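You operate a simulated robot arm through the tools that you are given. There is no shell and no other tool. Be economical: measure what you need, move in short steps, check, and stop when the job is done.

You are at the controls of a simulated two-armed robot. One attempt, no reset.

TASK
Pump the red ball to 0.5 bar and put it in its ring.
Fine: use the pump dock and raise its lever again. Set down upright: what you pick out.

It is judged by the outcome, as a careful person would: the job done as asked, and still so three seconds after it is handed in. It fails if anything else is knocked over, pushed out of place, dropped, spilled or broken.

THE ROBOT
Two 7-joint arms with two-finger parallel grippers on one trunk, on a base that drives. Base frame: it is fixed to the floor where the robot stands at the start and does not move with it; the origin is under the middle of the robot, x ahead of it, y to its left, z up; the surface under the hand at the start is at about z = 800. Lengths are in mm, angles in rad, forces in N, time in s.
The left shoulder is at the start at [70, 163, 1295], the right one opposite. With the tool pointing down near the work surface each hand reaches from about 280 to 860 mm from the robot's upright axis, wherever it stands, measured 20 degrees to its own side. Places, roughly: dock gauge [600, -100, 1000]; grip of the hand pump [500, -200, 1000]; lever of the pump dock [600, 0, 1000]; ring of the pump dock [500, 0, 800]. Payload 3.43 kg a hand.
Tool frame (each hand has its own): the origin (TCP) lies between the finger pads and is the grasp point; the fingertips stand 34 mm ahead of it; z points along the fingers, y is the line along which they close. Largest opening 128 mm; finger width 24, thickness 12; the body of the gripper, 48 by 130 mm, starts 96 mm behind the TCP.
Orientation is that of the tool frame in the base frame, as [roll, pitch, yaw] about the fixed x, y, z axes, in that order (R = Rz(yaw) Ry(pitch) Rx(roll)). With the fingers straight down and closing along the base's y, the tool's x points along the base's -x, its y along +y and its z along -z.

THE INTERFACE
- The arms move only by the tool nudge_tool. It takes "left_motion", "right_motion" or both (then of equal length, played together; a hand with none holds still); each is a list of rows, each a list of 7 numbers: the shift along the tool's x, y, z in units of 400 mm (1.0 is 400 mm), then the turn, a rotation vector about the tool's x, y, z in units of 90 degrees (1.0 is 90 degrees), then the finger opening in mm, from 0 to 128. In form: [[x, y, z, ax, ay, az, jaw], ...]. A call has 1 to 12 rows; each row is the pose to reach, as a shift and turn from the pose commanded when the call began, along the tool's axes at that moment. A call with a number of a shift or a turn outside -1 to 1 is refused whole. Rows are played at 5 a second. More than 50 mm and 0.15 rad between two rows, or a gripper value outside its range, and nothing of the call is played. A pose out of reach is approached as far as the arm can. The call stops where the force on the tool passes 60 N (or 10 N more than at its start, if that is more) or the arm is blocked; 0.2 s more then pass. Each finger travels about 153 mm/s and halts on what it meets, pressing with about 30 N; the grip force reading is that of the motor and also rises with nothing between the fingers. The clock runs only during rows and for 0.2 s after the last one: add rows that repeat a pose to give the fingers time. The reply holds the time, the measured pose of the TCP, the force on the tool along the base axes, the opening and the grip force, in the units named above and with some noise, with the torque about the TCP (base axes, N m) and any sound that the robot's microphone picked up, and new pictures: "pictures" is both (left out), scene, wrist or none (wrist: the cameras of the hands that moved).
- Cameras (640 x 400 px; columns grow to the right, rows downward): "scene" is now at [135.6, -18.3, 1534.3]; the picture's right is [-0.26, -0.96, 0.00], its down [-0.50, 0.14, -0.85] and it looks along [0.82, -0.22, -0.52] (base axes); focal length 214 px, centre (320, 200). "left" rides on the left gripper at [76, 11, -160] in its tool frame; the picture's right is [-0.15, 0.99, 0.00], its down [-0.88, -0.13, -0.46] and it looks along [-0.45, -0.07, 0.89] (tool axes); focal length 234 px, centre (320, 200). "right" rides on the right gripper at [76, -11, -160] in its tool frame; the picture's right is [0.15, 0.99, 0.00], its down [-0.88, 0.13, -0.46] and it looks along [-0.45, 0.07, 0.89] (tool axes); focal length 234 px, centre (320, 200).
- lift_body(by): slides the trunk up (or, below 0, down) by that many mm; the arms and the scene camera ride with it, the base frame stays. It gives what a move gives, with no picture.
- steer(legs): drives the robot by 1 to 6 legs, each [ahead, left, turn to the left] in mm, mm and rad, along the robot's own axes; the way and the turn of a leg run together, so that a leg with both is an arc; at most 1500 mm and 3.142 rad a leg. The arms and the cameras ride along, it lands a little off, and it stops where it bumps. It gives what a move gives, and a new picture of the scene camera.
- head_to(pan, tilt): turns the head with the scene camera to pan (to the left, within 1.501 rad either way) and tilt (down, from -0.506 to 1.204), counted from straight ahead of the robot. It gives what a move gives, and a new picture of the scene camera.
- measure_at(camera, pixels): for up to 12 pixels [column, row] of the newest picture of that camera ("zoom" is the newest enlarged one), the place [x, y, z] in the base frame of the surface seen there, good to about 2 mm, but the place of the scene camera against the robot may be out by one fixed shift of up to 12 mm in any direction. It takes no simulated time.
- enlarge(camera, box): a new picture of the part [left, top, right, bottom] of that camera's present view, enlarged. It takes no simulated time.
- job_done(): hands the job in; it is judged then, once.

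Go step by step. Measure first, check grasps and placings, and put right what went wrong. The budget is 80 turns and 260 pictures, counting those below and the enlarged ones. Unless the task says otherwise, let go and move clear before handing in, and close with one line.

The tools are called as name(argument=value, ...) on one line, values as JSON. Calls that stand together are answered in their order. nudge_tool: Moves the arms, as the interface text tells. Its arguments: {"type":"object","properties":{"left_motion":{"type":"array","items":{"type":"array","items":{"type":"number"}}},"right_motion":{"type":"array","items":{"type":"array","items":{"type":"number"}}},"pictures":{"type":"string","enum":["both","scene","wrist","none"]}},"required":[]} The other tools are called the same way: lift_body (by) slides the trunk up or down; steer (legs) drives the base; head_to (pan, tilt) turns the head that bears the scene camera; measure_at (camera, pixels) gives the place of the surface under pixels of a picture; enlarge (camera, box) takes an enlarged picture of a part of a camera's view; job_done () hands the job in.

At the start:

```text
time: 0.0
left_tool_pos: [440.9, 28.5, 1466.3]
left_tcp_rot: [3.141, -0.002, -3.141]
left_wrist_force: [0.3, 0.0, -0.8]
left_moment: [-0.03, 0.01, 0.0]
left_gripper_width: 128.1
left_grip_force: 0.0
right_tool_pos: [401.4, -332.2, 1475.1]
right_tcp_rot: [3.14, 0.0, 3.141]
right_wrist_force: [-0.2, 0.3, 0.0]
right_moment: [-0.01, 0.0, 0.0]
right_gripper_width: 128.2
right_grip_force: 0.2
trunk travel left (down, up): [-775.0, 165.0]
robot x, y, heading: [2.5, 2.2, -0.0]
head pan, tilt: [-0.267, 0.55]
```

scene: 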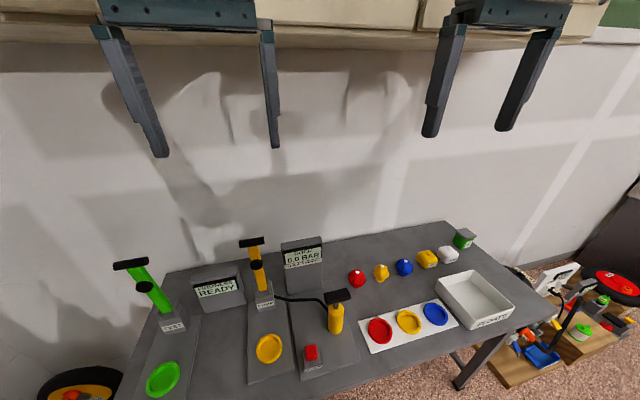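
right: 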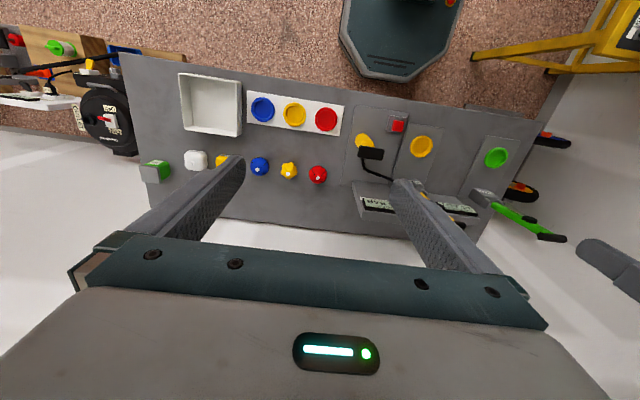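
left: 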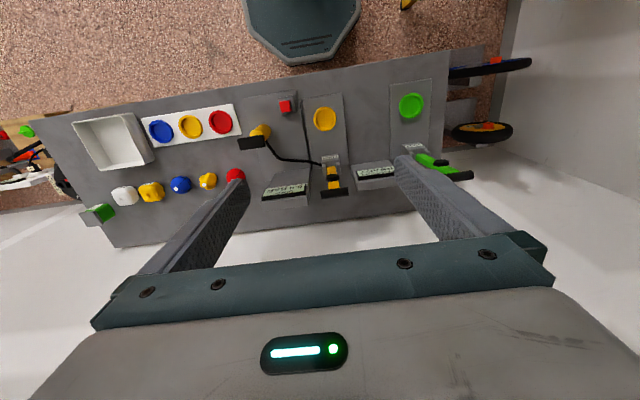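

The scene shows a pump dock (yellow disc ring, yellow lever), hand pump, gauge, red button, red ball near (357,279), colour rings on a white plate. I'll enlarge for detail.

enlarge(camera="scene", box=[100, 220, 340, 400])

enlarge(camera="scene", box=[320, 210, 530, 370])

measure_at(camera="scene", pixels=[[357, 278], [357, 270], [380, 331], [268, 349], [252, 242], [257, 265], [265, 300], [338, 297], [336, 318], [311, 352], [303, 253], [163, 378]])

```text
2.22 times, centred on (220, 310) of scene
```

zoom: 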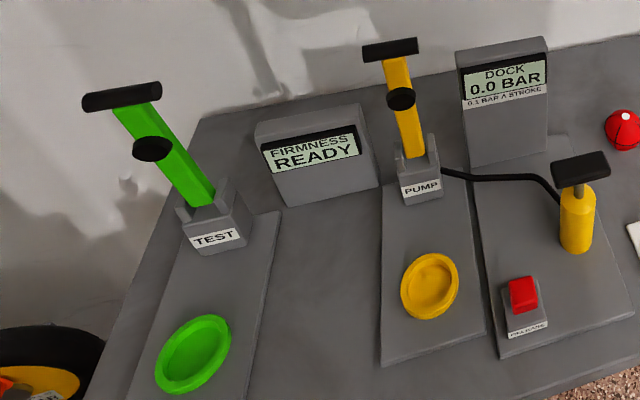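

```text
2.50 times, centred on (425, 290) of scene
```

zoom: 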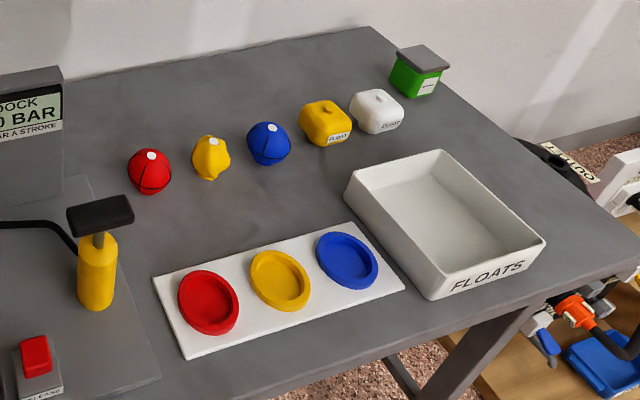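

```text
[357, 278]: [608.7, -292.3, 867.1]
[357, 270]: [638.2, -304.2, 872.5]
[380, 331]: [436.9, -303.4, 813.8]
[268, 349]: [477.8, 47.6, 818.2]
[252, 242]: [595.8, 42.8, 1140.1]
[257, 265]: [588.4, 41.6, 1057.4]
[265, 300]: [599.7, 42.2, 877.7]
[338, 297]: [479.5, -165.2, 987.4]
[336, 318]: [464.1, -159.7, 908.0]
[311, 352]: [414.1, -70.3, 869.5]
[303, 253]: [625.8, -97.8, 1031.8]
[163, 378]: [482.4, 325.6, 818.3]
```

The ball stands behind the plate at about (615,-296). I'll check against the wrist cameras, since the scene camera may be shifted, and zoom in on the ball.

measure_at(camera="right", pixels=[[318, 175], [318, 169], [318, 182], [310, 175], [326, 175], [326, 119], [421, 146], [397, 126], [371, 153], [363, 140], [318, 195]])

measure_at(camera="left", pixels=[[324, 118], [332, 190], [333, 172], [331, 160], [285, 106], [250, 142], [261, 130], [220, 122]])

enlarge(camera="right", box=[270, 90, 430, 190])

enlarge(camera="scene", box=[325, 250, 405, 300])

```text
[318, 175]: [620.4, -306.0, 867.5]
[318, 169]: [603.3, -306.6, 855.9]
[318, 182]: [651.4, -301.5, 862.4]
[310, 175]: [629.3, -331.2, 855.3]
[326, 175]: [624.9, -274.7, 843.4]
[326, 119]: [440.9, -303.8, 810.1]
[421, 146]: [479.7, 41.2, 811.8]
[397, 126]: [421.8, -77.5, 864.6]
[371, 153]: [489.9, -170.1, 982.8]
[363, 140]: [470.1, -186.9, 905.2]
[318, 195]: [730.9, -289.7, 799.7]
```

```text
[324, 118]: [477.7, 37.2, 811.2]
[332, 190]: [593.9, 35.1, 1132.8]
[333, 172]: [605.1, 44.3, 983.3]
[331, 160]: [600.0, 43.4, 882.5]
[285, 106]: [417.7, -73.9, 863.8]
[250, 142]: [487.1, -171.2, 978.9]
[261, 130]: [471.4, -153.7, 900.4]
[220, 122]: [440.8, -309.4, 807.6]
```

```text
4.00 times, centred on (350, 140) of right
```

zoom: 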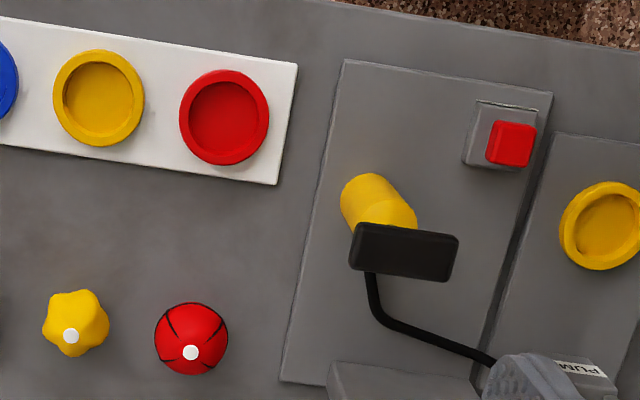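

```text
8.00 times, centred on (365, 275) of scene
```

zoom: 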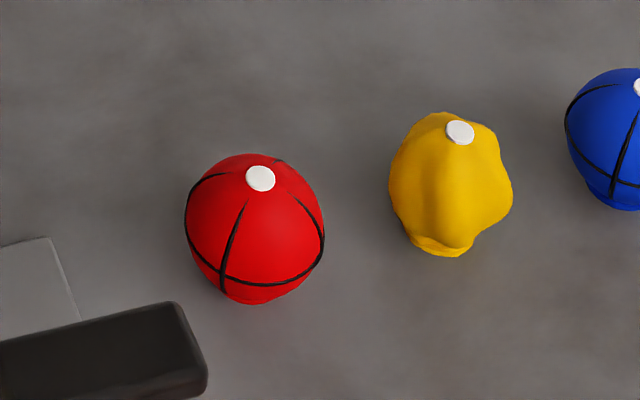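

Ball is upright, valve on top, at about (626,-303), 68 wide. I'll bring the right hand over it with a reduced opening and move the left hand aside.

nudge_tool(right_motion=[[-0.056, 0.007, 0.094, 0, 0, 0, 88], [-0.112, 0.014, 0.188, 0, 0, 0, 88], [-0.168, 0.021, 0.281, 0, 0, 0, 88], [-0.225, 0.029, 0.375, 0, 0, 0, 88], [-0.281, 0.036, 0.469, 0, 0, 0, 88], [-0.337, 0.043, 0.562, 0, 0, 0, 88], [-0.393, 0.05, 0.656, 0, 0, 0, 88], [-0.45, 0.058, 0.75, 0, 0, 0, 88], [-0.506, 0.065, 0.844, 0, 0, 0, 88], [-0.5625, 0.072, 0.9375, 0, 0, 0, 88]], left_motion=[[0, 0.06, 0, 0, 0, 0, 128], [0, 0.12, 0, 0, 0, 0, 128], [0, 0.18, 0, 0, 0, 0, 128], [0, 0.24, 0, 0, 0, 0, 128], [0, 0.3, 0, 0, 0, 0, 128], [0, 0.36, 0, 0, 0, 0, 128], [0, 0.42, 0, 0, 0, 0, 128], [0, 0.48, 0, 0, 0, 0, 128], [0, 0.54, 0, 0, 0, 0, 128], [0, 0.6, 0, 0, 0, 0, 128]])

```text
time: 2.2
left_tool_pos: [441.3, 271.5, 1465.1]
left_tcp_rot: [-3.14, -0.004, -3.141]
left_wrist_force: [0.7, 0.3, -0.5]
left_moment: [-0.01, 0.04, -0.01]
left_gripper_width: 127.9
left_grip_force: 0.0
right_tool_pos: [629.1, -301.9, 1097.5]
right_tcp_rot: [-3.14, 0.0, 3.141]
right_wrist_force: [-0.1, 0.2, 1.1]
right_moment: [-0.02, 0.02, -0.04]
right_gripper_width: 88.1
right_grip_force: 0.0
trunk travel left (down, up): [-775.0, 165.0]
robot x, y, heading: [-0.7, -3.0, -0.0]
head pan, tilt: [-0.267, 0.55]
```

scene: 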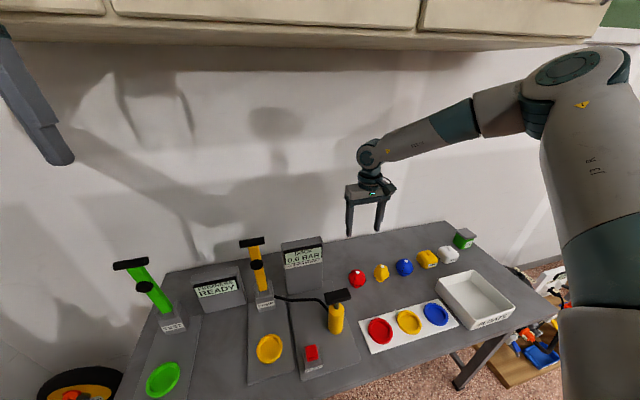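
right: 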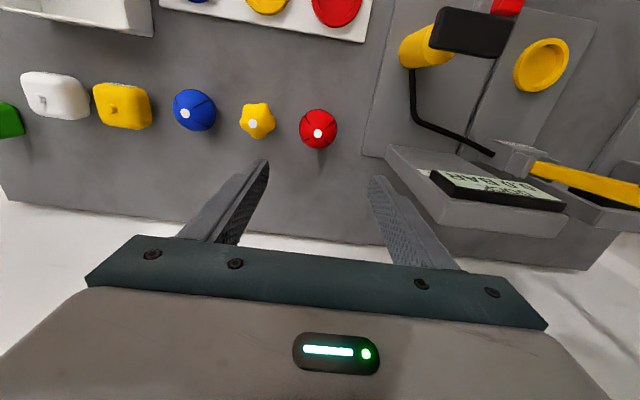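
left: 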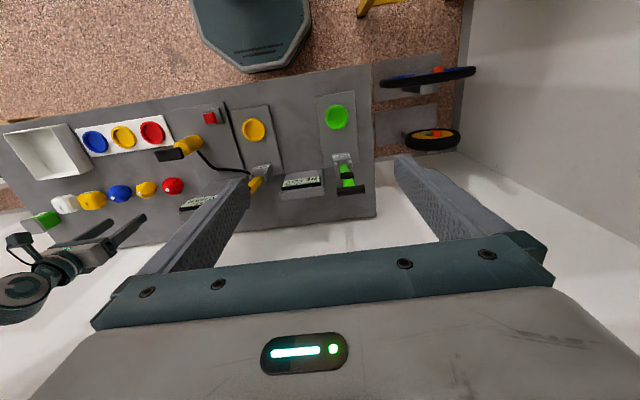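

The right hand hovers over the ball; valve seen at (317,133). Measure it precisely.

measure_at(camera="right", pixels=[[317, 133], [301, 130], [336, 130], [318, 112], [318, 147], [271, 122], [335, 10], [541, 66], [468, 30]])

```text
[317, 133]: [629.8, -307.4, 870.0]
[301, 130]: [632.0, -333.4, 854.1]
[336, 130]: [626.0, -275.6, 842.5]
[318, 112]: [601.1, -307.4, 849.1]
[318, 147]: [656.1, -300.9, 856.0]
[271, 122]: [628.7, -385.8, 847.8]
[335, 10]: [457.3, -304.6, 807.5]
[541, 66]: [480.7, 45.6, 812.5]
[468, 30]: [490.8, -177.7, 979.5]
```

Valve at (629.8,-307.4,870). Descend to z≈842 around the ball (fingertips clear of table by ~8).

nudge_tool(right_motion=[[0, -0.005, 0.11, 0, 0, 0, 88], [0, -0.01, 0.22, 0, 0, 0, 88], [0, -0.01, 0.33, 0, 0, 0, 88], [0, -0.01, 0.44, 0, 0, 0, 88], [0, -0.01, 0.54, 0, 0, 0, 88], [0, -0.01, 0.6, 0, 0, 0, 88], [0, -0.01, 0.635, 0, 0, 0, 88], [0, -0.01, 0.635, 0, 0, 0, 88]], pictures="both")

```text
time: 4.0
left_tool_pos: [440.3, 269.2, 1466.8]
left_tcp_rot: [3.141, 0.0, -3.141]
left_wrist_force: [-0.1, 0.8, 0.0]
left_moment: [0.03, 0.05, 0.0]
left_gripper_width: 128.0
left_grip_force: 0.1
right_tool_pos: [588.7, -335.7, 914.8]
right_tcp_rot: [3.141, -0.001, 3.14]
right_wrist_force: [0.6, 0.5, 0.3]
right_moment: [0.01, -0.03, 0.02]
right_gripper_width: 88.0
right_grip_force: 0.1
right hand out of reach, approached as far as the arm can: row 4, 5, 6, 7, 8
trunk travel left (down, up): [-775.0, 165.0]
robot x, y, heading: [-0.7, 1.5, -0.002]
head pan, tilt: [-0.267, 0.55]
```

scene: 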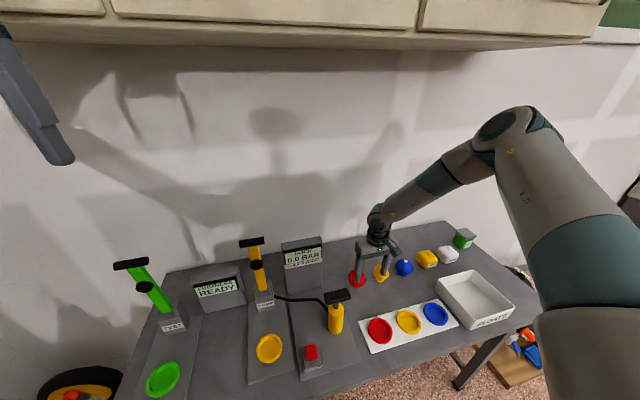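
right: 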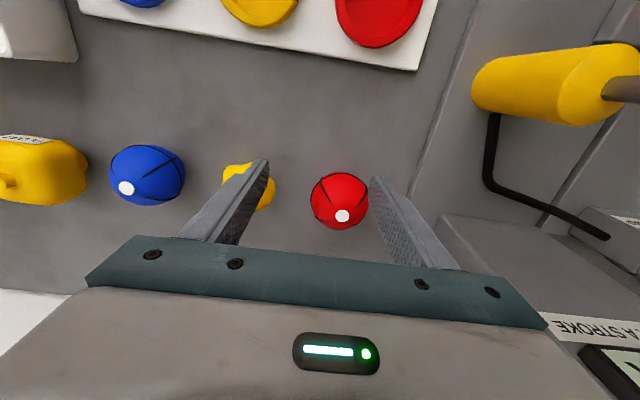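

The right arm can't reach that low there (stopped safely at z≈915, tips above the ball). I'll raise the hand, then lower the trunk.

nudge_tool(right_motion=[[0, 0, 0.0, 0, 0, 0, 88], [0, 0, -0.1, 0, 0, 0, 88], [0, 0, -0.2, 0, 0, 0, 88], [0, 0, -0.3, 0, 0, 0, 88], [0, 0, -0.4, 0, 0, 0, 88], [0, 0, -0.5, 0, 0, 0, 88], [0, 0, -0.6, 0, 0, 0, 88]], pictures="none")

```text
time: 5.6
left_tool_pos: [439.0, 271.1, 1467.1]
left_tcp_rot: [3.14, 0.0, 3.141]
left_wrist_force: [-1.6, 0.3, 0.0]
left_moment: [-0.01, 0.02, 0.01]
left_gripper_width: 128.1
left_grip_force: 0.1
right_tool_pos: [586.2, -336.5, 1156.0]
right_tcp_rot: [-3.14, 0.0, -3.141]
right_wrist_force: [0.5, -0.1, 0.0]
right_moment: [-0.05, 0.0, 0.0]
right_gripper_width: 88.3
right_grip_force: 0.1
trunk travel left (down, up): [-775.0, 165.0]
robot x, y, heading: [1.3, -0.1, 0.002]
head pan, tilt: [-0.267, 0.55]
```

The hand is at z=1156 and clear. Lower the trunk by 200.

lift_body(by=-200)

```text
time: 7.8
left_tool_pos: [440.7, 269.8, 1266.6]
left_tcp_rot: [-3.141, -0.001, -3.141]
left_wrist_force: [-0.5, -0.3, 0.7]
left_moment: [0.02, -0.03, -0.03]
left_gripper_width: 127.9
left_grip_force: 0.1
right_tool_pos: [588.3, -335.9, 955.6]
right_tcp_rot: [3.141, -0.001, 3.14]
right_wrist_force: [0.7, 0.1, 0.4]
right_moment: [0.01, 0.05, 0.02]
right_gripper_width: 88.1
right_grip_force: 0.2
trunk travel left (down, up): [-575.0, 365.0]
robot x, y, heading: [-1.9, -1.5, -0.0]
head pan, tilt: [-0.267, 0.55]
```

Move over the ball at height, check.

nudge_tool(right_motion=[[-0.052, 0.038, 0, 0, 0, 0, 88], [-0.104, 0.0765, 0, 0, 0, 0, 88], [-0.104, 0.0765, 0.05, 0, 0, 0, 88], [-0.104, 0.0765, 0.05, 0, 0, 0, 88]], pictures="wrist")

```text
time: 8.8
left_tool_pos: [439.3, 270.9, 1266.4]
left_tcp_rot: [-3.141, 0.0, -3.141]
left_wrist_force: [0.1, 0.0, 0.3]
left_moment: [0.04, 0.0, 0.02]
left_gripper_width: 128.3
left_grip_force: 0.0
right_tool_pos: [629.5, -305.5, 934.6]
right_tcp_rot: [3.141, -0.001, 3.141]
right_wrist_force: [-0.5, -0.2, 0.0]
right_moment: [0.03, 0.03, 0.02]
right_gripper_width: 88.2
right_grip_force: 0.1
trunk travel left (down, up): [-575.0, 365.0]
robot x, y, heading: [-0.6, -2.5, 0.001]
head pan, tilt: [-0.267, 0.55]
```

right: 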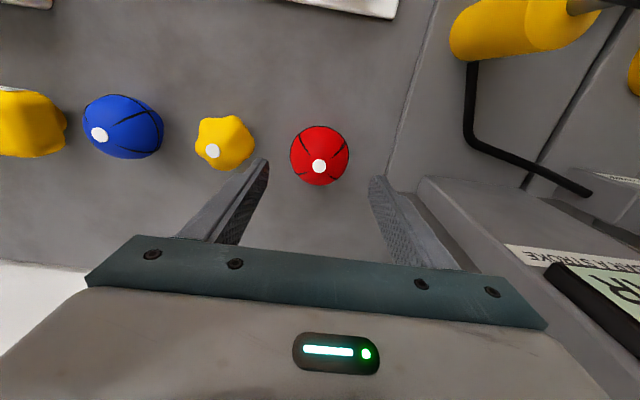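

measure_at(camera="right", pixels=[[319, 166], [291, 155], [349, 155], [254, 145], [319, 184], [319, 128]])

```text
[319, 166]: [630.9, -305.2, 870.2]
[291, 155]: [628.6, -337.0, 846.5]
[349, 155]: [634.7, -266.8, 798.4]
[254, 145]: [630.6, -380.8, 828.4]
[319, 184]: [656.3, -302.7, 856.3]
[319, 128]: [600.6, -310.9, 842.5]
```

Ball centre (631,-305) is between the fingers, star ball clear (edge at -381). Descend and close.

nudge_tool(right_motion=[[-0.003, 0.0, 0.1, 0, 0, 0, 88], [-0.003, 0.0, 0.18, 0, 0, 0, 88], [-0.003, 0.0, 0.232, 0, 0, 0, 88], [-0.003, 0, 0.232, 0, 0, 0, 88], [-0.003, 0, 0.232, 0, 0, 0, 75], [-0.003, 0, 0.232, 0, 0, 0, 60], [-0.003, 0, 0.232, 0, 0, 0, 60]], pictures="both")

```text
time: 10.4
left_tool_pos: [438.7, 269.4, 1266.8]
left_tcp_rot: [3.142, 0.0, 3.14]
left_wrist_force: [0.4, -1.2, -0.6]
left_moment: [-0.01, 0.01, 0.0]
left_gripper_width: 128.2
left_grip_force: 0.1
right_tool_pos: [630.8, -305.9, 842.3]
right_tcp_rot: [-3.141, -0.001, 3.14]
right_wrist_force: [-1.4, -0.4, 1.1]
right_moment: [0.01, -0.03, 0.0]
right_gripper_width: 64.5
right_grip_force: 30.1
trunk travel left (down, up): [-575.0, 365.0]
robot x, y, heading: [1.4, -0.7, 0.002]
head pan, tilt: [-0.267, 0.55]
```

scene: 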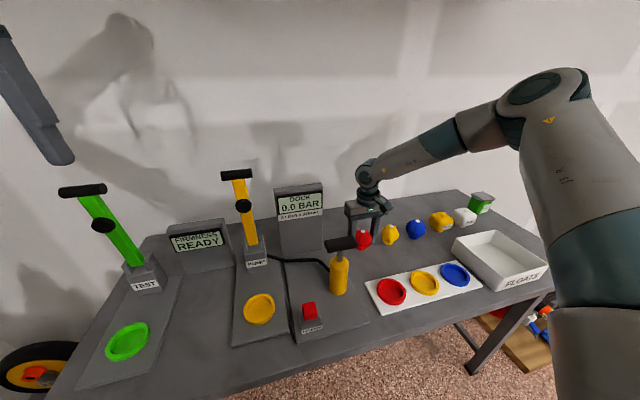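
right: 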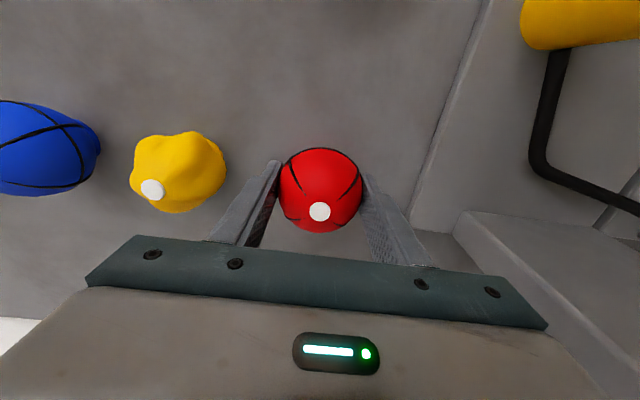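

Grasped (64.5 mm, 30 N). Lift and pull back to x≈480.

nudge_tool(right_motion=[[0, 0, -0.05, 0, 0, 0, 60], [0, 0, -0.15, 0, 0, 0, 60], [0, 0, -0.26, 0, 0, 0, 60], [0, 0, -0.37, 0, 0, 0, 60], [0, 0, -0.48, 0, 0, 0, 60], [0, 0, -0.59, 0, 0, 0, 60], [0.1, 0, -0.61, 0, 0, 0, 60], [0.2, 0, -0.61, 0, 0, 0, 60], [0.29, 0, -0.61, 0, 0, 0, 60], [0.377, 0, -0.61, 0, 0, 0, 60]], pictures="scene")

nudge_tool(right_motion=[[0, 0.1, 0, 0, 0, 0, 60], [0, 0.2, 0, 0, 0, 0, 60], [0, 0.3, 0, 0, 0, 0, 60], [0, 0.4, 0, 0, 0, 0, 60], [0, 0.5, 0, 0, 0, 0, 60], [0, 0.6, 0, 0, 0, 0, 60], [0, 0.7, 0, 0, 0, 0, 60], [0, 0.8, 0, 0, 0, 0, 60], [0, 0.87, 0, 0, 0, 0, 60], [0, 0.87, 0, 0, 0, 0, 60]], pictures="both")

```text
time: 12.6
left_tool_pos: [438.3, 269.4, 1267.2]
left_tcp_rot: [3.141, 0.0, 3.14]
left_wrist_force: [-0.6, -1.0, -0.9]
left_moment: [0.03, -0.01, -0.01]
left_gripper_width: 128.0
left_grip_force: 0.0
right_tool_pos: [477.6, -305.1, 1088.3]
right_tcp_rot: [3.141, 0.002, 3.141]
right_wrist_force: [0.1, -1.4, 0.1]
right_moment: [-0.01, -0.02, -0.03]
right_gripper_width: 59.9
right_grip_force: 0.0
trunk travel left (down, up): [-575.0, 365.0]
robot x, y, heading: [4.5, -0.5, -0.003]
head pan, tilt: [-0.267, 0.55]
```

scene: 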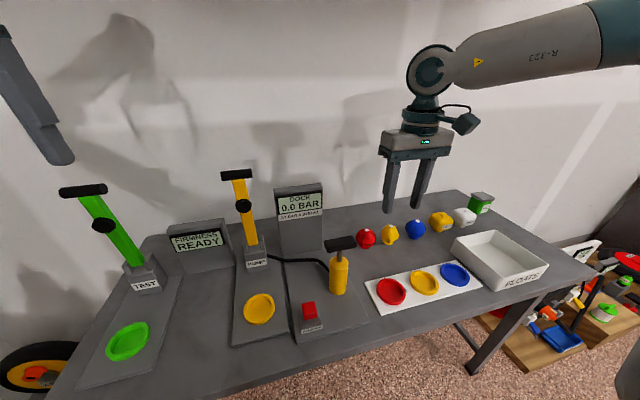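

```text
time: 14.8
left_tool_pos: [440.3, 268.5, 1266.9]
left_tcp_rot: [-3.141, 0.001, -3.142]
left_wrist_force: [0.1, -0.5, -0.2]
left_moment: [-0.01, 0.04, -0.03]
left_gripper_width: 128.0
left_grip_force: 0.1
right_tool_pos: [484.9, -123.3, 1085.1]
right_tcp_rot: [3.141, 0.001, 3.141]
right_wrist_force: [-0.1, 0.6, -0.4]
right_moment: [0.01, 0.02, 0.01]
right_gripper_width: 59.7
right_grip_force: 0.1
right hand out of reach, approached as far as the arm can: row 5, 6, 7, 8, 9, 10
trunk travel left (down, up): [-575.0, 365.0]
robot x, y, heading: [-1.3, -0.9, -0.001]
head pan, tilt: [-0.267, 0.55]
```

scene: 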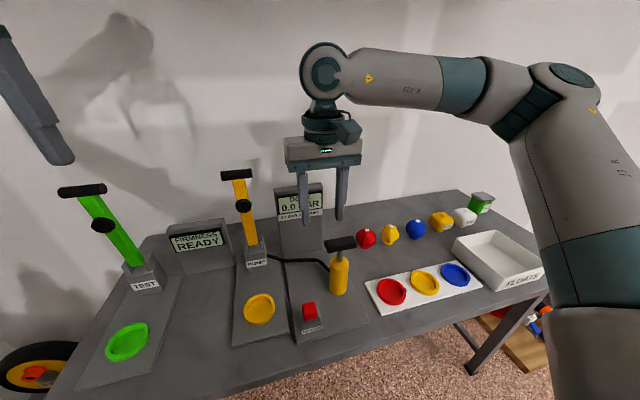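
right: 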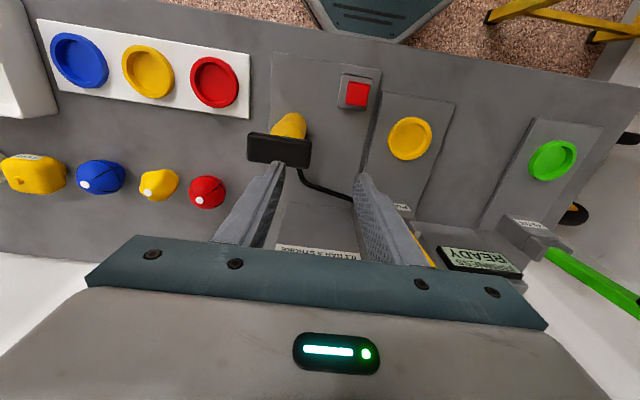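

The ball slipped from the fingers at lift (opening 59.9) and still sits at (206,192) in the right view. I'll examine it and its shape.

enlarge(camera="right", box=[130, 160, 230, 222])

enlarge(camera="scene", box=[340, 215, 420, 265])

measure_at(camera="right", pixels=[[199, 199], [206, 185], [406, 138], [280, 150]])

```text
6.40 times, centred on (180, 191) of right
```

zoom: 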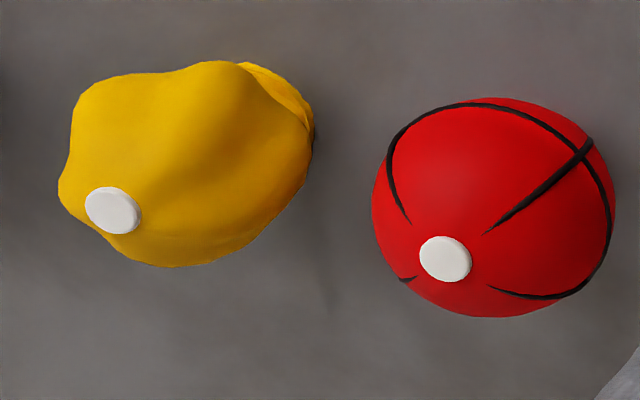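

```text
8.00 times, centred on (380, 240) of scene
```

zoom: 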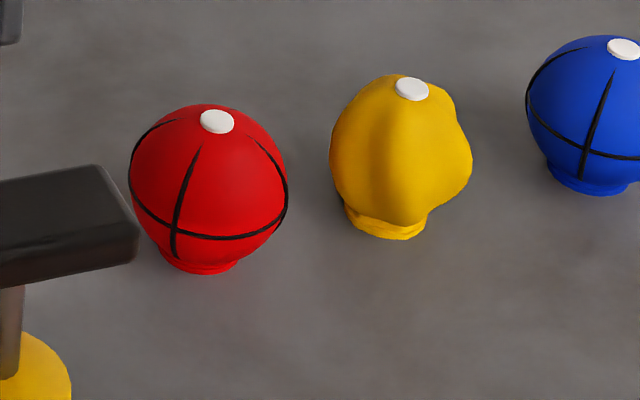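

```text
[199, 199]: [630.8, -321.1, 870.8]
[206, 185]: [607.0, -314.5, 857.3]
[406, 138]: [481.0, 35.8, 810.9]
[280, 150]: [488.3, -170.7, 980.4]
```

Ball is still upright; most likely it yielded to my 60 mm command and the grip force went to zero. I'll go back over it and re-measure, then close with a much smaller target.

nudge_tool(right_motion=[[0, -0.1, 0, 0, 0, 0, 88], [0, -0.2, 0, 0, 0, 0, 88], [0, -0.3, 0, 0, 0, 0, 88], [0, -0.4, 0, 0, 0, 0, 88], [0, -0.465, 0, 0, 0, 0, 88], [-0.1, -0.465, 0, 0, 0, 0, 88], [-0.2, -0.465, 0, 0, 0, 0, 88], [-0.3, -0.465, 0, 0, 0, 0, 88], [-0.365, -0.465, 0.05, 0, 0, 0, 88], [-0.365, -0.465, 0.15, 0, 0, 0, 88], [-0.365, -0.465, 0.26, 0, 0, 0, 88], [-0.365, -0.465, 0.35, 0, 0, 0, 88]], pictures="wrist")

```text
time: 17.4
left_tool_pos: [440.9, 269.4, 1267.3]
left_tcp_rot: [3.142, 0.0, 3.141]
left_wrist_force: [-0.5, -1.0, -0.7]
left_moment: [-0.01, -0.01, 0.02]
left_gripper_width: 128.1
left_grip_force: 0.0
right_tool_pos: [629.5, -312.9, 942.8]
right_tcp_rot: [3.141, -0.001, -3.141]
right_wrist_force: [1.1, -0.9, 0.5]
right_moment: [0.05, -0.03, 0.01]
right_gripper_width: 88.3
right_grip_force: 0.1
trunk travel left (down, up): [-575.0, 365.0]
robot x, y, heading: [-1.9, -1.9, 0.001]
head pan, tilt: [-0.267, 0.55]
```

right: 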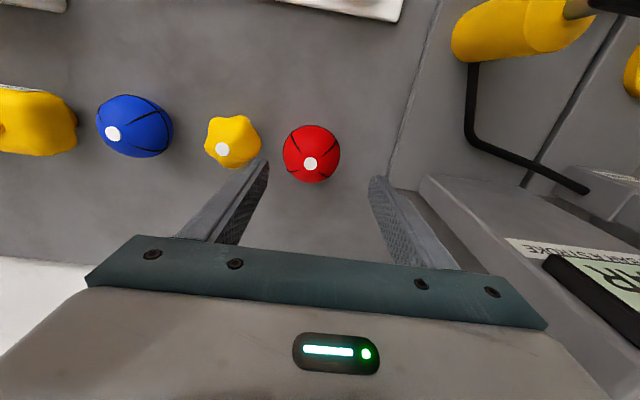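

measure_at(camera="right", pixels=[[310, 164], [285, 153], [339, 153], [310, 127], [310, 182], [259, 145], [222, 149]])

```text
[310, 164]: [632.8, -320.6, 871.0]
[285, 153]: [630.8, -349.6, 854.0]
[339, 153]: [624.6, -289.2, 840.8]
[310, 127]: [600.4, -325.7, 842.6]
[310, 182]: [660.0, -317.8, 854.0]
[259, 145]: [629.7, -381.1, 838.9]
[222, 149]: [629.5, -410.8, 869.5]
```

Ball now at (631,-321), star edge at -381. Descend with 83 mm opening and close with a target of 30.

nudge_tool(right_motion=[[-0.004, -0.0155, 0.05, 0, 0, 0, 83], [-0.004, -0.0155, 0.05, 0, 0, 0, 83], [-0.004, -0.0155, 0.15, 0, 0, 0, 83], [-0.004, -0.0155, 0.22, 0, 0, 0, 83], [-0.004, -0.0155, 0.258, 0, 0, 0, 83], [-0.004, -0.0155, 0.258, 0, 0, 0, 83], [-0.004, -0.0155, 0.258, 0, 0, 0, 30], [-0.004, -0.0155, 0.258, 0, 0, 0, 30], [-0.004, -0.0155, 0.258, 0, 0, 0, 30], [-0.004, -0.0155, 0.258, 0, 0, 0, 30], [-0.004, -0.0155, 0.258, 0, 0, 0, 30]], pictures="wrist")

```text
time: 19.8
left_tool_pos: [439.9, 269.9, 1266.0]
left_tcp_rot: [-3.141, 0.001, 3.141]
left_wrist_force: [-0.1, -0.3, -0.9]
left_moment: [0.0, -0.02, 0.01]
left_gripper_width: 127.9
left_grip_force: 0.0
right_tool_pos: [629.1, -317.4, 841.6]
right_tcp_rot: [3.141, 0.001, 3.141]
right_wrist_force: [0.2, 1.2, -0.1]
right_moment: [0.01, -0.01, -0.01]
right_gripper_width: 64.2
right_grip_force: 29.9
trunk travel left (down, up): [-575.0, 365.0]
robot x, y, heading: [0.8, -0.3, 0.0]
head pan, tilt: [-0.267, 0.55]
```

right: 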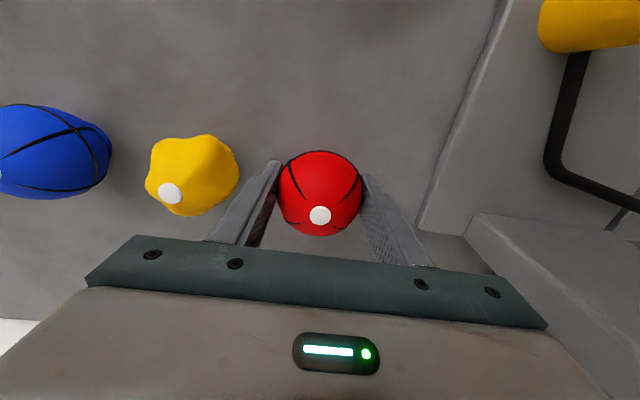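

Held at 64.2 mm, 30 N. Lift gently by 60 mm and check.

nudge_tool(right_motion=[[0, 0, -0.02, 0, 0, 0, 20], [0, 0, -0.04, 0, 0, 0, 20], [0, 0, -0.06, 0, 0, 0, 20], [0, 0, -0.08, 0, 0, 0, 20], [0, 0, -0.1, 0, 0, 0, 20], [0, 0, -0.12, 0, 0, 0, 20], [0, 0, -0.15, 0, 0, 0, 20]], pictures="both")

```text
time: 21.4
left_tool_pos: [439.5, 269.6, 1267.0]
left_tcp_rot: [-3.141, 0.0, 3.141]
left_wrist_force: [0.1, 0.5, 1.0]
left_moment: [-0.03, -0.01, 0.03]
left_gripper_width: 128.1
left_grip_force: 0.1
right_tool_pos: [630.4, -317.2, 900.6]
right_tcp_rot: [-3.141, -0.001, 3.142]
right_wrist_force: [0.0, -0.9, -1.3]
right_moment: [0.01, 0.0, -0.01]
right_gripper_width: 64.4
right_grip_force: 30.2
trunk travel left (down, up): [-575.0, 365.0]
robot x, y, heading: [1.6, -3.3, 0.0]
head pan, tilt: [-0.267, 0.55]
```

scene: 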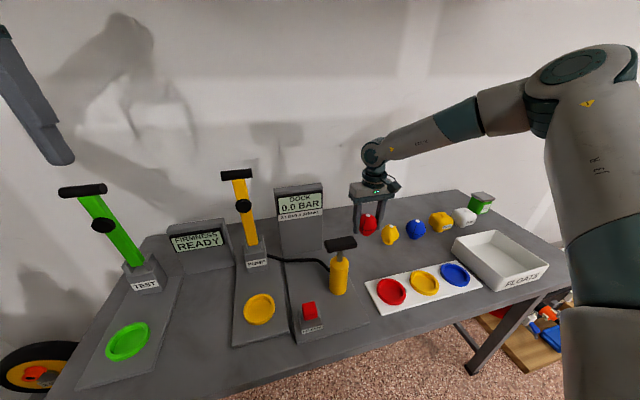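
right: 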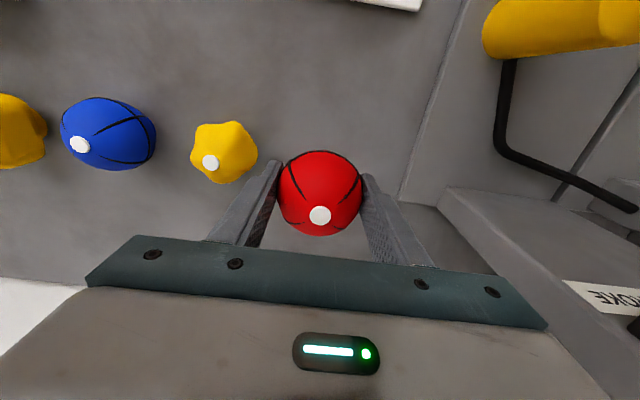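

The ball is held well. Raise to z≈1070 and draw back to x≈480; then look at floor space to the left, since the right arm can't reach y=43 from here without moving the base.

nudge_tool(right_motion=[[0, 0, -0.08, 0, 0, 0, 20], [0, 0, -0.16, 0, 0, 0, 20], [0, 0, -0.24, 0, 0, 0, 20], [0, 0, -0.32, 0, 0, 0, 20], [0, 0, -0.4, 0, 0, 0, 20], [0, 0, -0.45, 0, 0, 0, 20], [0.07, 0, -0.45, 0, 0, 0, 20], [0.15, 0, -0.45, 0, 0, 0, 20], [0.23, 0, -0.45, 0, 0, 0, 20], [0.31, 0, -0.45, 0, 0, 0, 20], [0.375, 0, -0.45, 0, 0, 0, 20], [0.375, 0, -0.45, 0, 0, 0, 20]], pictures="wrist")

head_to(pan=1.2, tilt=0.9)

```text
time: 24.0
left_tool_pos: [441.4, 269.3, 1265.1]
left_tcp_rot: [-3.141, 0.0, 3.141]
left_wrist_force: [0.8, -0.3, 0.2]
left_moment: [0.06, -0.01, 0.01]
left_gripper_width: 128.2
left_grip_force: 0.1
right_tool_pos: [480.8, -316.4, 1080.1]
right_tcp_rot: [-3.141, 0.0, -3.142]
right_wrist_force: [0.4, 0.3, -0.7]
right_moment: [0.0, 0.03, 0.02]
right_gripper_width: 64.5
right_grip_force: 30.1
trunk travel left (down, up): [-575.0, 365.0]
robot x, y, heading: [0.1, 4.9, -0.005]
head pan, tilt: [-0.267, 0.55]
```

right: 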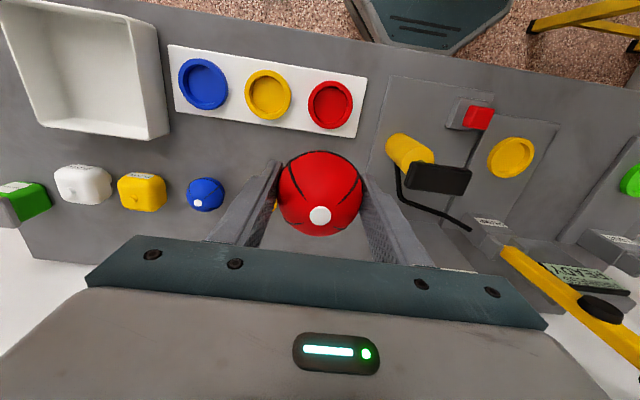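

```text
time: 25.6
left_tool_pos: [440.5, 269.8, 1267.7]
left_tcp_rot: [-3.14, -0.001, 3.141]
left_wrist_force: [-0.6, -0.9, -0.2]
left_moment: [0.01, -0.01, 0.0]
left_gripper_width: 127.9
left_grip_force: 0.0
right_tool_pos: [479.4, -317.6, 1080.2]
right_tcp_rot: [3.141, -0.001, -3.141]
right_wrist_force: [0.6, 0.4, -1.3]
right_moment: [0.0, 0.01, -0.04]
right_gripper_width: 64.4
right_grip_force: 29.8
trunk travel left (down, up): [-575.0, 365.0]
robot x, y, heading: [0.3, 3.5, -0.001]
head pan, tilt: [1.201, 0.901]
```

scene: 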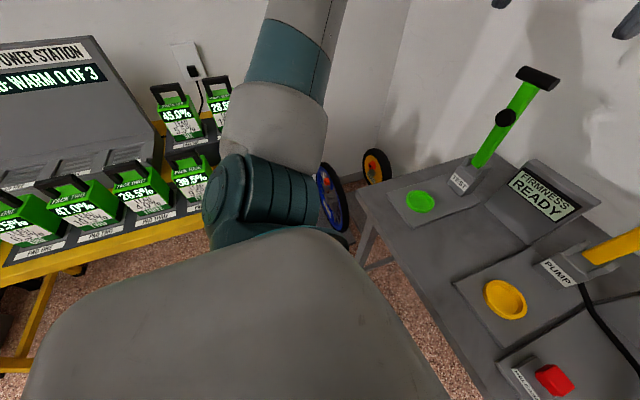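

A power-station bench stands at left (pixels (150,240), (15,360)). Measure its near edge.

measure_at(camera="scene", pixels=[[150, 245], [60, 265], [20, 370], [200, 225], [12, 285], [350, 235], [250, 200], [240, 300]])

```text
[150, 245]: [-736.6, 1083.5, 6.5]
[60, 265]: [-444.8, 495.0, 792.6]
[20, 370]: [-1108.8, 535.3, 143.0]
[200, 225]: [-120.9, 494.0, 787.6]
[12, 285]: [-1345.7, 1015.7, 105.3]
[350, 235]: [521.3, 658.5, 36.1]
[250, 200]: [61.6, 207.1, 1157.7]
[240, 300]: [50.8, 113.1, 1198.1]
```

Sideways room is limited (bench edge y≈494), so I'll rotate the base left ~0.4 rad instead, after pulling the right hand back to x≈380 so it swings clear of the gauge.

nudge_tool(right_motion=[[0.08, 0, -0.02, 0, 0, 0, 20], [0.16, 0, -0.04, 0, 0, 0, 20], [0.25, 0, -0.05, 0, 0, 0, 20], [0.25, 0, -0.05, 0, 0, 0, 20]], pictures="none")

head_to(pan=-0.4, tilt=0.6)

steer(legs=[[0, 0, 0.4]])

```text
time: 26.6
left_tool_pos: [442.0, 269.8, 1266.0]
left_tcp_rot: [-3.142, 0.0, -3.14]
left_wrist_force: [-0.1, 0.5, -0.6]
left_moment: [0.01, -0.03, 0.01]
left_gripper_width: 128.1
left_grip_force: 0.0
right_tool_pos: [380.8, -316.4, 1099.7]
right_tcp_rot: [3.141, 0.0, 3.141]
right_wrist_force: [0.5, 0.0, -1.5]
right_moment: [0.02, 0.03, -0.02]
right_gripper_width: 64.4
right_grip_force: 29.9
trunk travel left (down, up): [-575.0, 365.0]
robot x, y, heading: [0.4, 0.3, 0.003]
head pan, tilt: [1.201, 0.901]
```

```text
time: 28.2
left_tool_pos: [439.5, 268.8, 1267.8]
left_tcp_rot: [3.141, -0.001, 3.14]
left_wrist_force: [-0.3, -0.3, -1.1]
left_moment: [0.0, 0.0, 0.0]
left_gripper_width: 127.9
left_grip_force: 0.0
right_tool_pos: [380.7, -316.9, 1100.0]
right_tcp_rot: [-3.14, 0.0, 3.141]
right_wrist_force: [-0.2, -0.2, -0.3]
right_moment: [0.02, -0.03, -0.03]
right_gripper_width: 64.3
right_grip_force: 29.6
trunk travel left (down, up): [-575.0, 365.0]
robot x, y, heading: [0.0, 5.0, 0.0]
head pan, tilt: [-0.4, 0.6]
```

scene: 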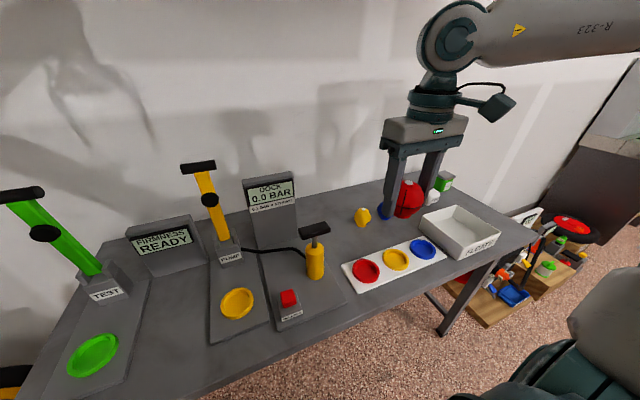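

```text
time: 29.8
left_tool_pos: [300.1, 418.9, 1267.7]
left_tcp_rot: [-3.141, -0.001, -2.74]
left_wrist_force: [-0.1, 0.8, -1.0]
left_moment: [-0.02, 0.02, 0.0]
left_gripper_width: 128.1
left_grip_force: 0.0
right_tool_pos: [474.2, -143.6, 1100.8]
right_tcp_rot: [-3.142, 0.001, -2.74]
right_wrist_force: [-0.4, -0.4, -0.8]
right_moment: [0.01, 0.01, -0.01]
right_gripper_width: 64.4
right_grip_force: 29.9
trunk travel left (down, up): [-575.0, 365.0]
robot x, y, heading: [0.1, 0.6, 0.403]
head pan, tilt: [-0.4, 0.6]
```

scene: 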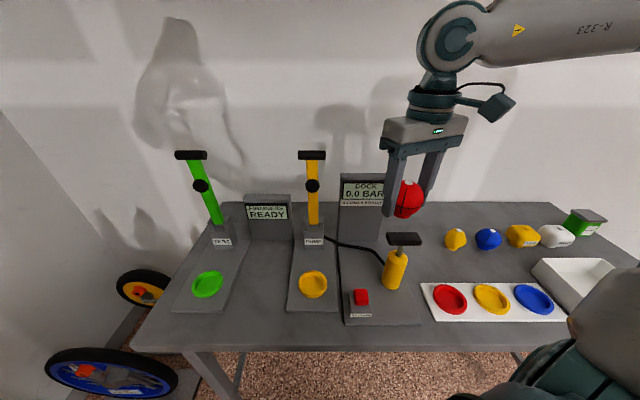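

Rotated, ball still held. Move over the pump ring (480,43) and turn the tool back to base alignment.

nudge_tool(right_motion=[[-0.04, 0.085, 0, 0, 0, 0.05, 20], [-0.08, 0.17, 0, 0, 0, 0.1, 20], [-0.12, 0.255, 0, 0, 0, 0.15, 20], [-0.16, 0.34, 0, 0, 0, 0.2, 20], [-0.196, 0.423, 0, 0, 0, 0.256, 20], [-0.196, 0.423, 0, 0, 0, 0.256, 20]], pictures="both")

```text
time: 31.2
left_tool_pos: [298.5, 418.9, 1267.0]
left_tcp_rot: [3.141, 0.0, -2.741]
left_wrist_force: [-1.0, 0.1, -0.1]
left_moment: [0.04, -0.03, 0.02]
left_gripper_width: 127.8
left_grip_force: 0.0
right_tool_pos: [480.1, 42.5, 1101.1]
right_tcp_rot: [3.14, 0.0, 3.139]
right_wrist_force: [-0.2, -0.2, -0.6]
right_moment: [0.0, 0.03, 0.01]
right_gripper_width: 64.5
right_grip_force: 29.6
trunk travel left (down, up): [-575.0, 365.0]
robot x, y, heading: [0.3, 1.2, 0.402]
head pan, tilt: [-0.4, 0.6]
```

scene: 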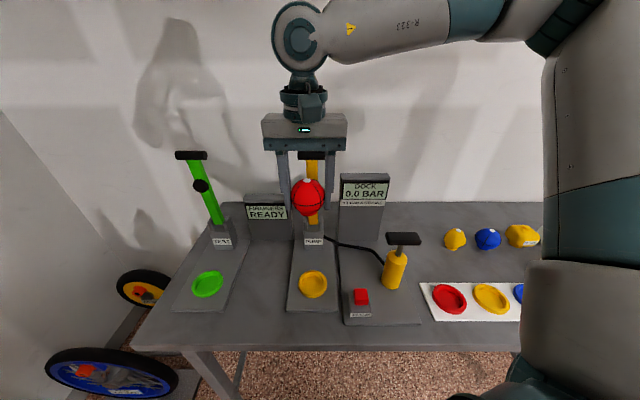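
right: 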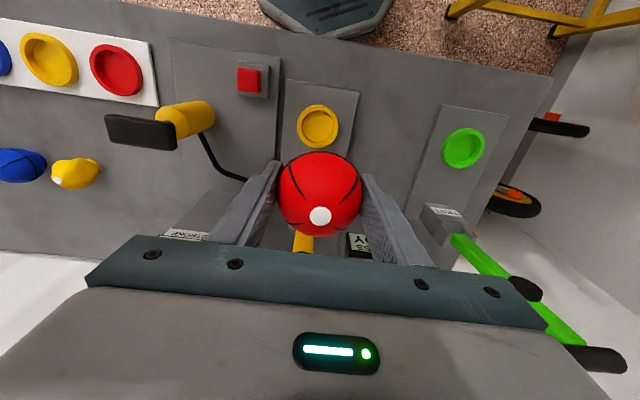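

Ring appears at (318,124) in the wrist view. Measure its rim and center to align.

measure_at(camera="right", pixels=[[299, 125], [337, 125], [318, 106], [318, 145], [318, 124], [330, 95], [112, 70], [92, 70], [134, 70], [112, 48], [115, 92], [320, 216]])

enlarge(camera="right", box=[270, 80, 370, 142])

```text
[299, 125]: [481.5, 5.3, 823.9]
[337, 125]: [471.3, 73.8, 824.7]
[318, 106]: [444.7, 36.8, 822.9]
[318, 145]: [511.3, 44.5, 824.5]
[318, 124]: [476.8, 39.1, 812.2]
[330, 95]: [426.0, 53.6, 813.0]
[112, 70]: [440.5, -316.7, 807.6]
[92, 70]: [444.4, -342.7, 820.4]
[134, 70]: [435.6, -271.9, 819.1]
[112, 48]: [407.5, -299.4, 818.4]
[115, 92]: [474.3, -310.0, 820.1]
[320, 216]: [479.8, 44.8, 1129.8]
```

```text
6.40 times, centred on (320, 111) of right
```

zoom: 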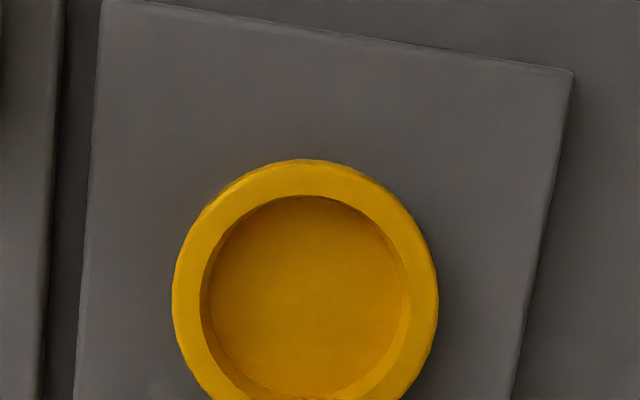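

Ring centre ≈ (478,40), floor 812, rim 824. Lower to TCP ≈860 (foot ~6 above the floor, inside the rim).

nudge_tool(right_motion=[[0.005, -0.006, 0.1, 0, 0, 0, 20], [0.005, -0.006, 0.2, 0, 0, 0, 20], [0.005, -0.006, 0.3, 0, 0, 0, 20], [0.005, -0.006, 0.4, 0, 0, 0, 20], [0.005, -0.006, 0.48, 0, 0, 0, 20], [0.005, -0.006, 0.54, 0, 0, 0, 20], [0.005, -0.006, 0.58, 0, 0, 0, 20], [0.005, -0.006, 0.595, 0, 0, 0, 20], [0.005, -0.006, 0.603, 0, 0, 0, 20], [0.005, -0.006, 0.603, 0, 0, 0, 20]], pictures="both")

```text
time: 33.4
left_tool_pos: [300.5, 421.0, 1266.3]
left_tcp_rot: [3.141, -0.001, -2.74]
left_wrist_force: [0.2, 0.2, 0.2]
left_moment: [0.0, 0.04, -0.04]
left_gripper_width: 127.9
left_grip_force: 0.0
right_tool_pos: [478.0, 39.7, 857.7]
right_tcp_rot: [-3.14, 0.0, 3.142]
right_wrist_force: [0.3, 0.3, -1.2]
right_moment: [0.05, -0.02, 0.02]
right_gripper_width: 64.6
right_grip_force: 30.2
trunk travel left (down, up): [-575.0, 365.0]
robot x, y, heading: [-1.1, -1.2, 0.401]
head pan, tilt: [-0.4, 0.6]
```

scene: 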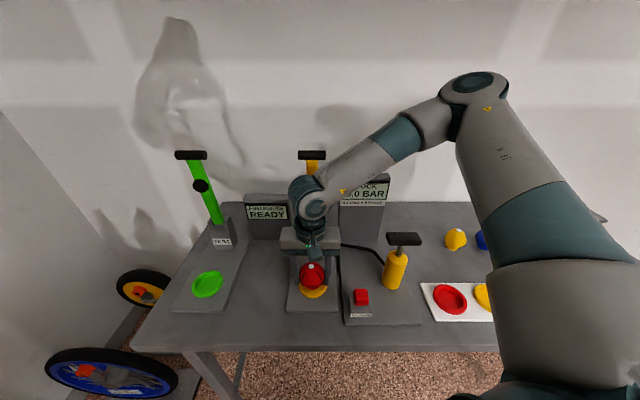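
right: 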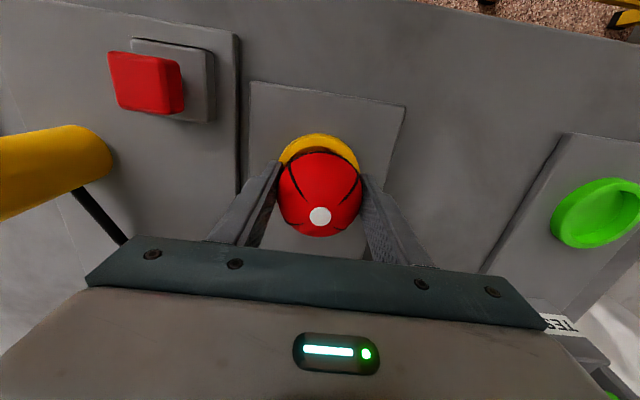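

The ball is over the ring; verify centering before release.

measure_at(camera="right", pixels=[[320, 217], [318, 136], [318, 148], [281, 160], [357, 160], [281, 182], [361, 182]])

enlarge(camera="scene", box=[264, 240, 360, 300])

```text
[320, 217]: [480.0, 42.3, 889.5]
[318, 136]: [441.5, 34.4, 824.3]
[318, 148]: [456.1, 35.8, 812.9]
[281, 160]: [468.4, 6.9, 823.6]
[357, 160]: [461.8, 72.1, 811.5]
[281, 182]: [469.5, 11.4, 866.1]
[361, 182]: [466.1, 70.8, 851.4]
```

```text
6.67 times, centred on (312, 270) of scene
```

zoom: 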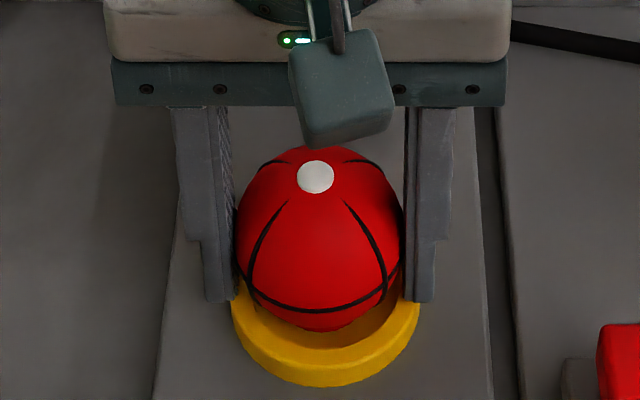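

Centred within ~2 mm. Lower another 5 mm and check contact force.

nudge_tool(right_motion=[[0.004, -0.002, 0.006, 0, 0, 0, 20], [0.004, -0.002, 0.012, 0, 0, 0, 20], [0.004, -0.002, 0.012, 0, 0, 0, 20]], pictures="none")

```text
time: 34.3
left_tool_pos: [298.0, 419.4, 1267.7]
left_tcp_rot: [3.141, 0.002, -2.742]
left_wrist_force: [0.5, 0.7, 0.2]
left_moment: [0.0, 0.02, -0.02]
left_gripper_width: 128.0
left_grip_force: 0.0
right_tool_pos: [477.5, 41.0, 858.4]
right_tcp_rot: [3.136, 0.012, 3.14]
right_wrist_force: [-4.0, -4.6, 26.6]
right_moment: [-1.07, 0.43, -0.1]
right_gripper_width: 64.8
right_grip_force: 30.0
trunk travel left (down, up): [-575.0, 365.0]
robot x, y, heading: [-0.0, -2.4, 0.401]
head pan, tilt: [-0.4, 0.6]
stopped in row 3 (right hand): the force on the tool passed its limit at 62 N (the readings are from after the stop); the commanded pose is now the measured one
```

Fingertips touch the rim (force 27 N). Back up 1.5 mm, then open to let the ball settle into the ring.

nudge_tool(right_motion=[[0, 0, -0.003, 0, 0, 0, 20], [0, 0, -0.004, 0, 0, 0, 20], [0, 0, -0.004, 0, 0, 0, 64], [0, 0, -0.004, 0, 0, 0, 68], [0, 0, -0.004, 0, 0, 0, 74], [0, 0, -0.004, 0, 0, 0, 84], [0, 0, -0.004, 0, 0, 0, 90], [0, 0, -0.004, 0, 0, 0, 90]], pictures="both")

enlarge(camera="scene", box=[264, 240, 360, 300])

```text
time: 36.1
left_tool_pos: [300.7, 419.8, 1267.3]
left_tcp_rot: [3.141, 0.0, -2.741]
left_wrist_force: [0.2, 0.3, 0.2]
left_moment: [-0.04, -0.02, -0.02]
left_gripper_width: 128.0
left_grip_force: 0.0
right_tool_pos: [479.5, 41.3, 857.8]
right_tcp_rot: [3.138, 0.008, 3.14]
right_wrist_force: [-0.3, -0.4, -0.6]
right_moment: [0.01, 0.0, 0.02]
right_gripper_width: 90.0
right_grip_force: 0.0
trunk travel left (down, up): [-575.0, 365.0]
robot x, y, heading: [-0.6, 6.3, 0.399]
head pan, tilt: [-0.4, 0.6]
```

scene: 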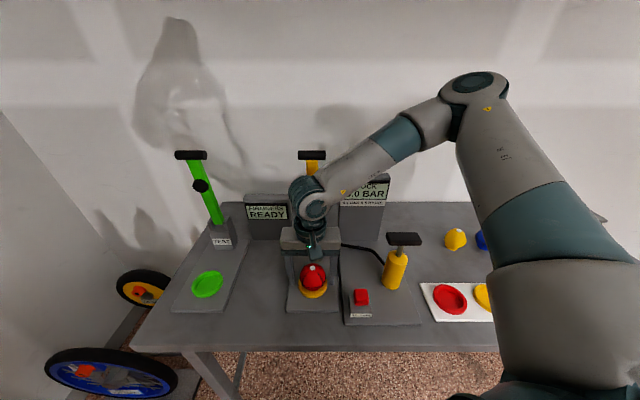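
right: 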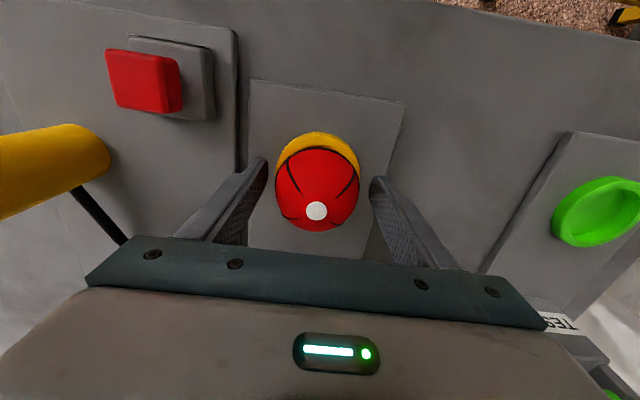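

```text
6.67 times, centred on (312, 270) of scene
```

zoom: 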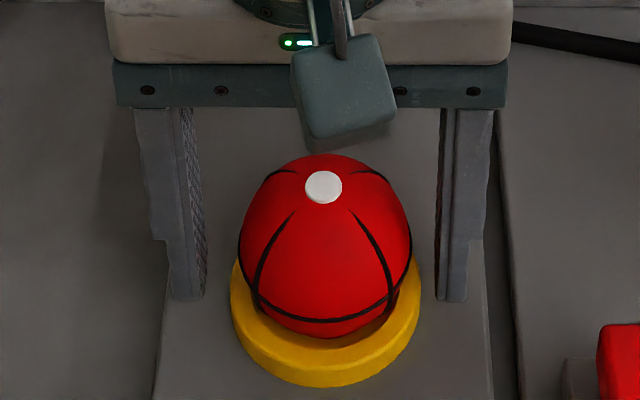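

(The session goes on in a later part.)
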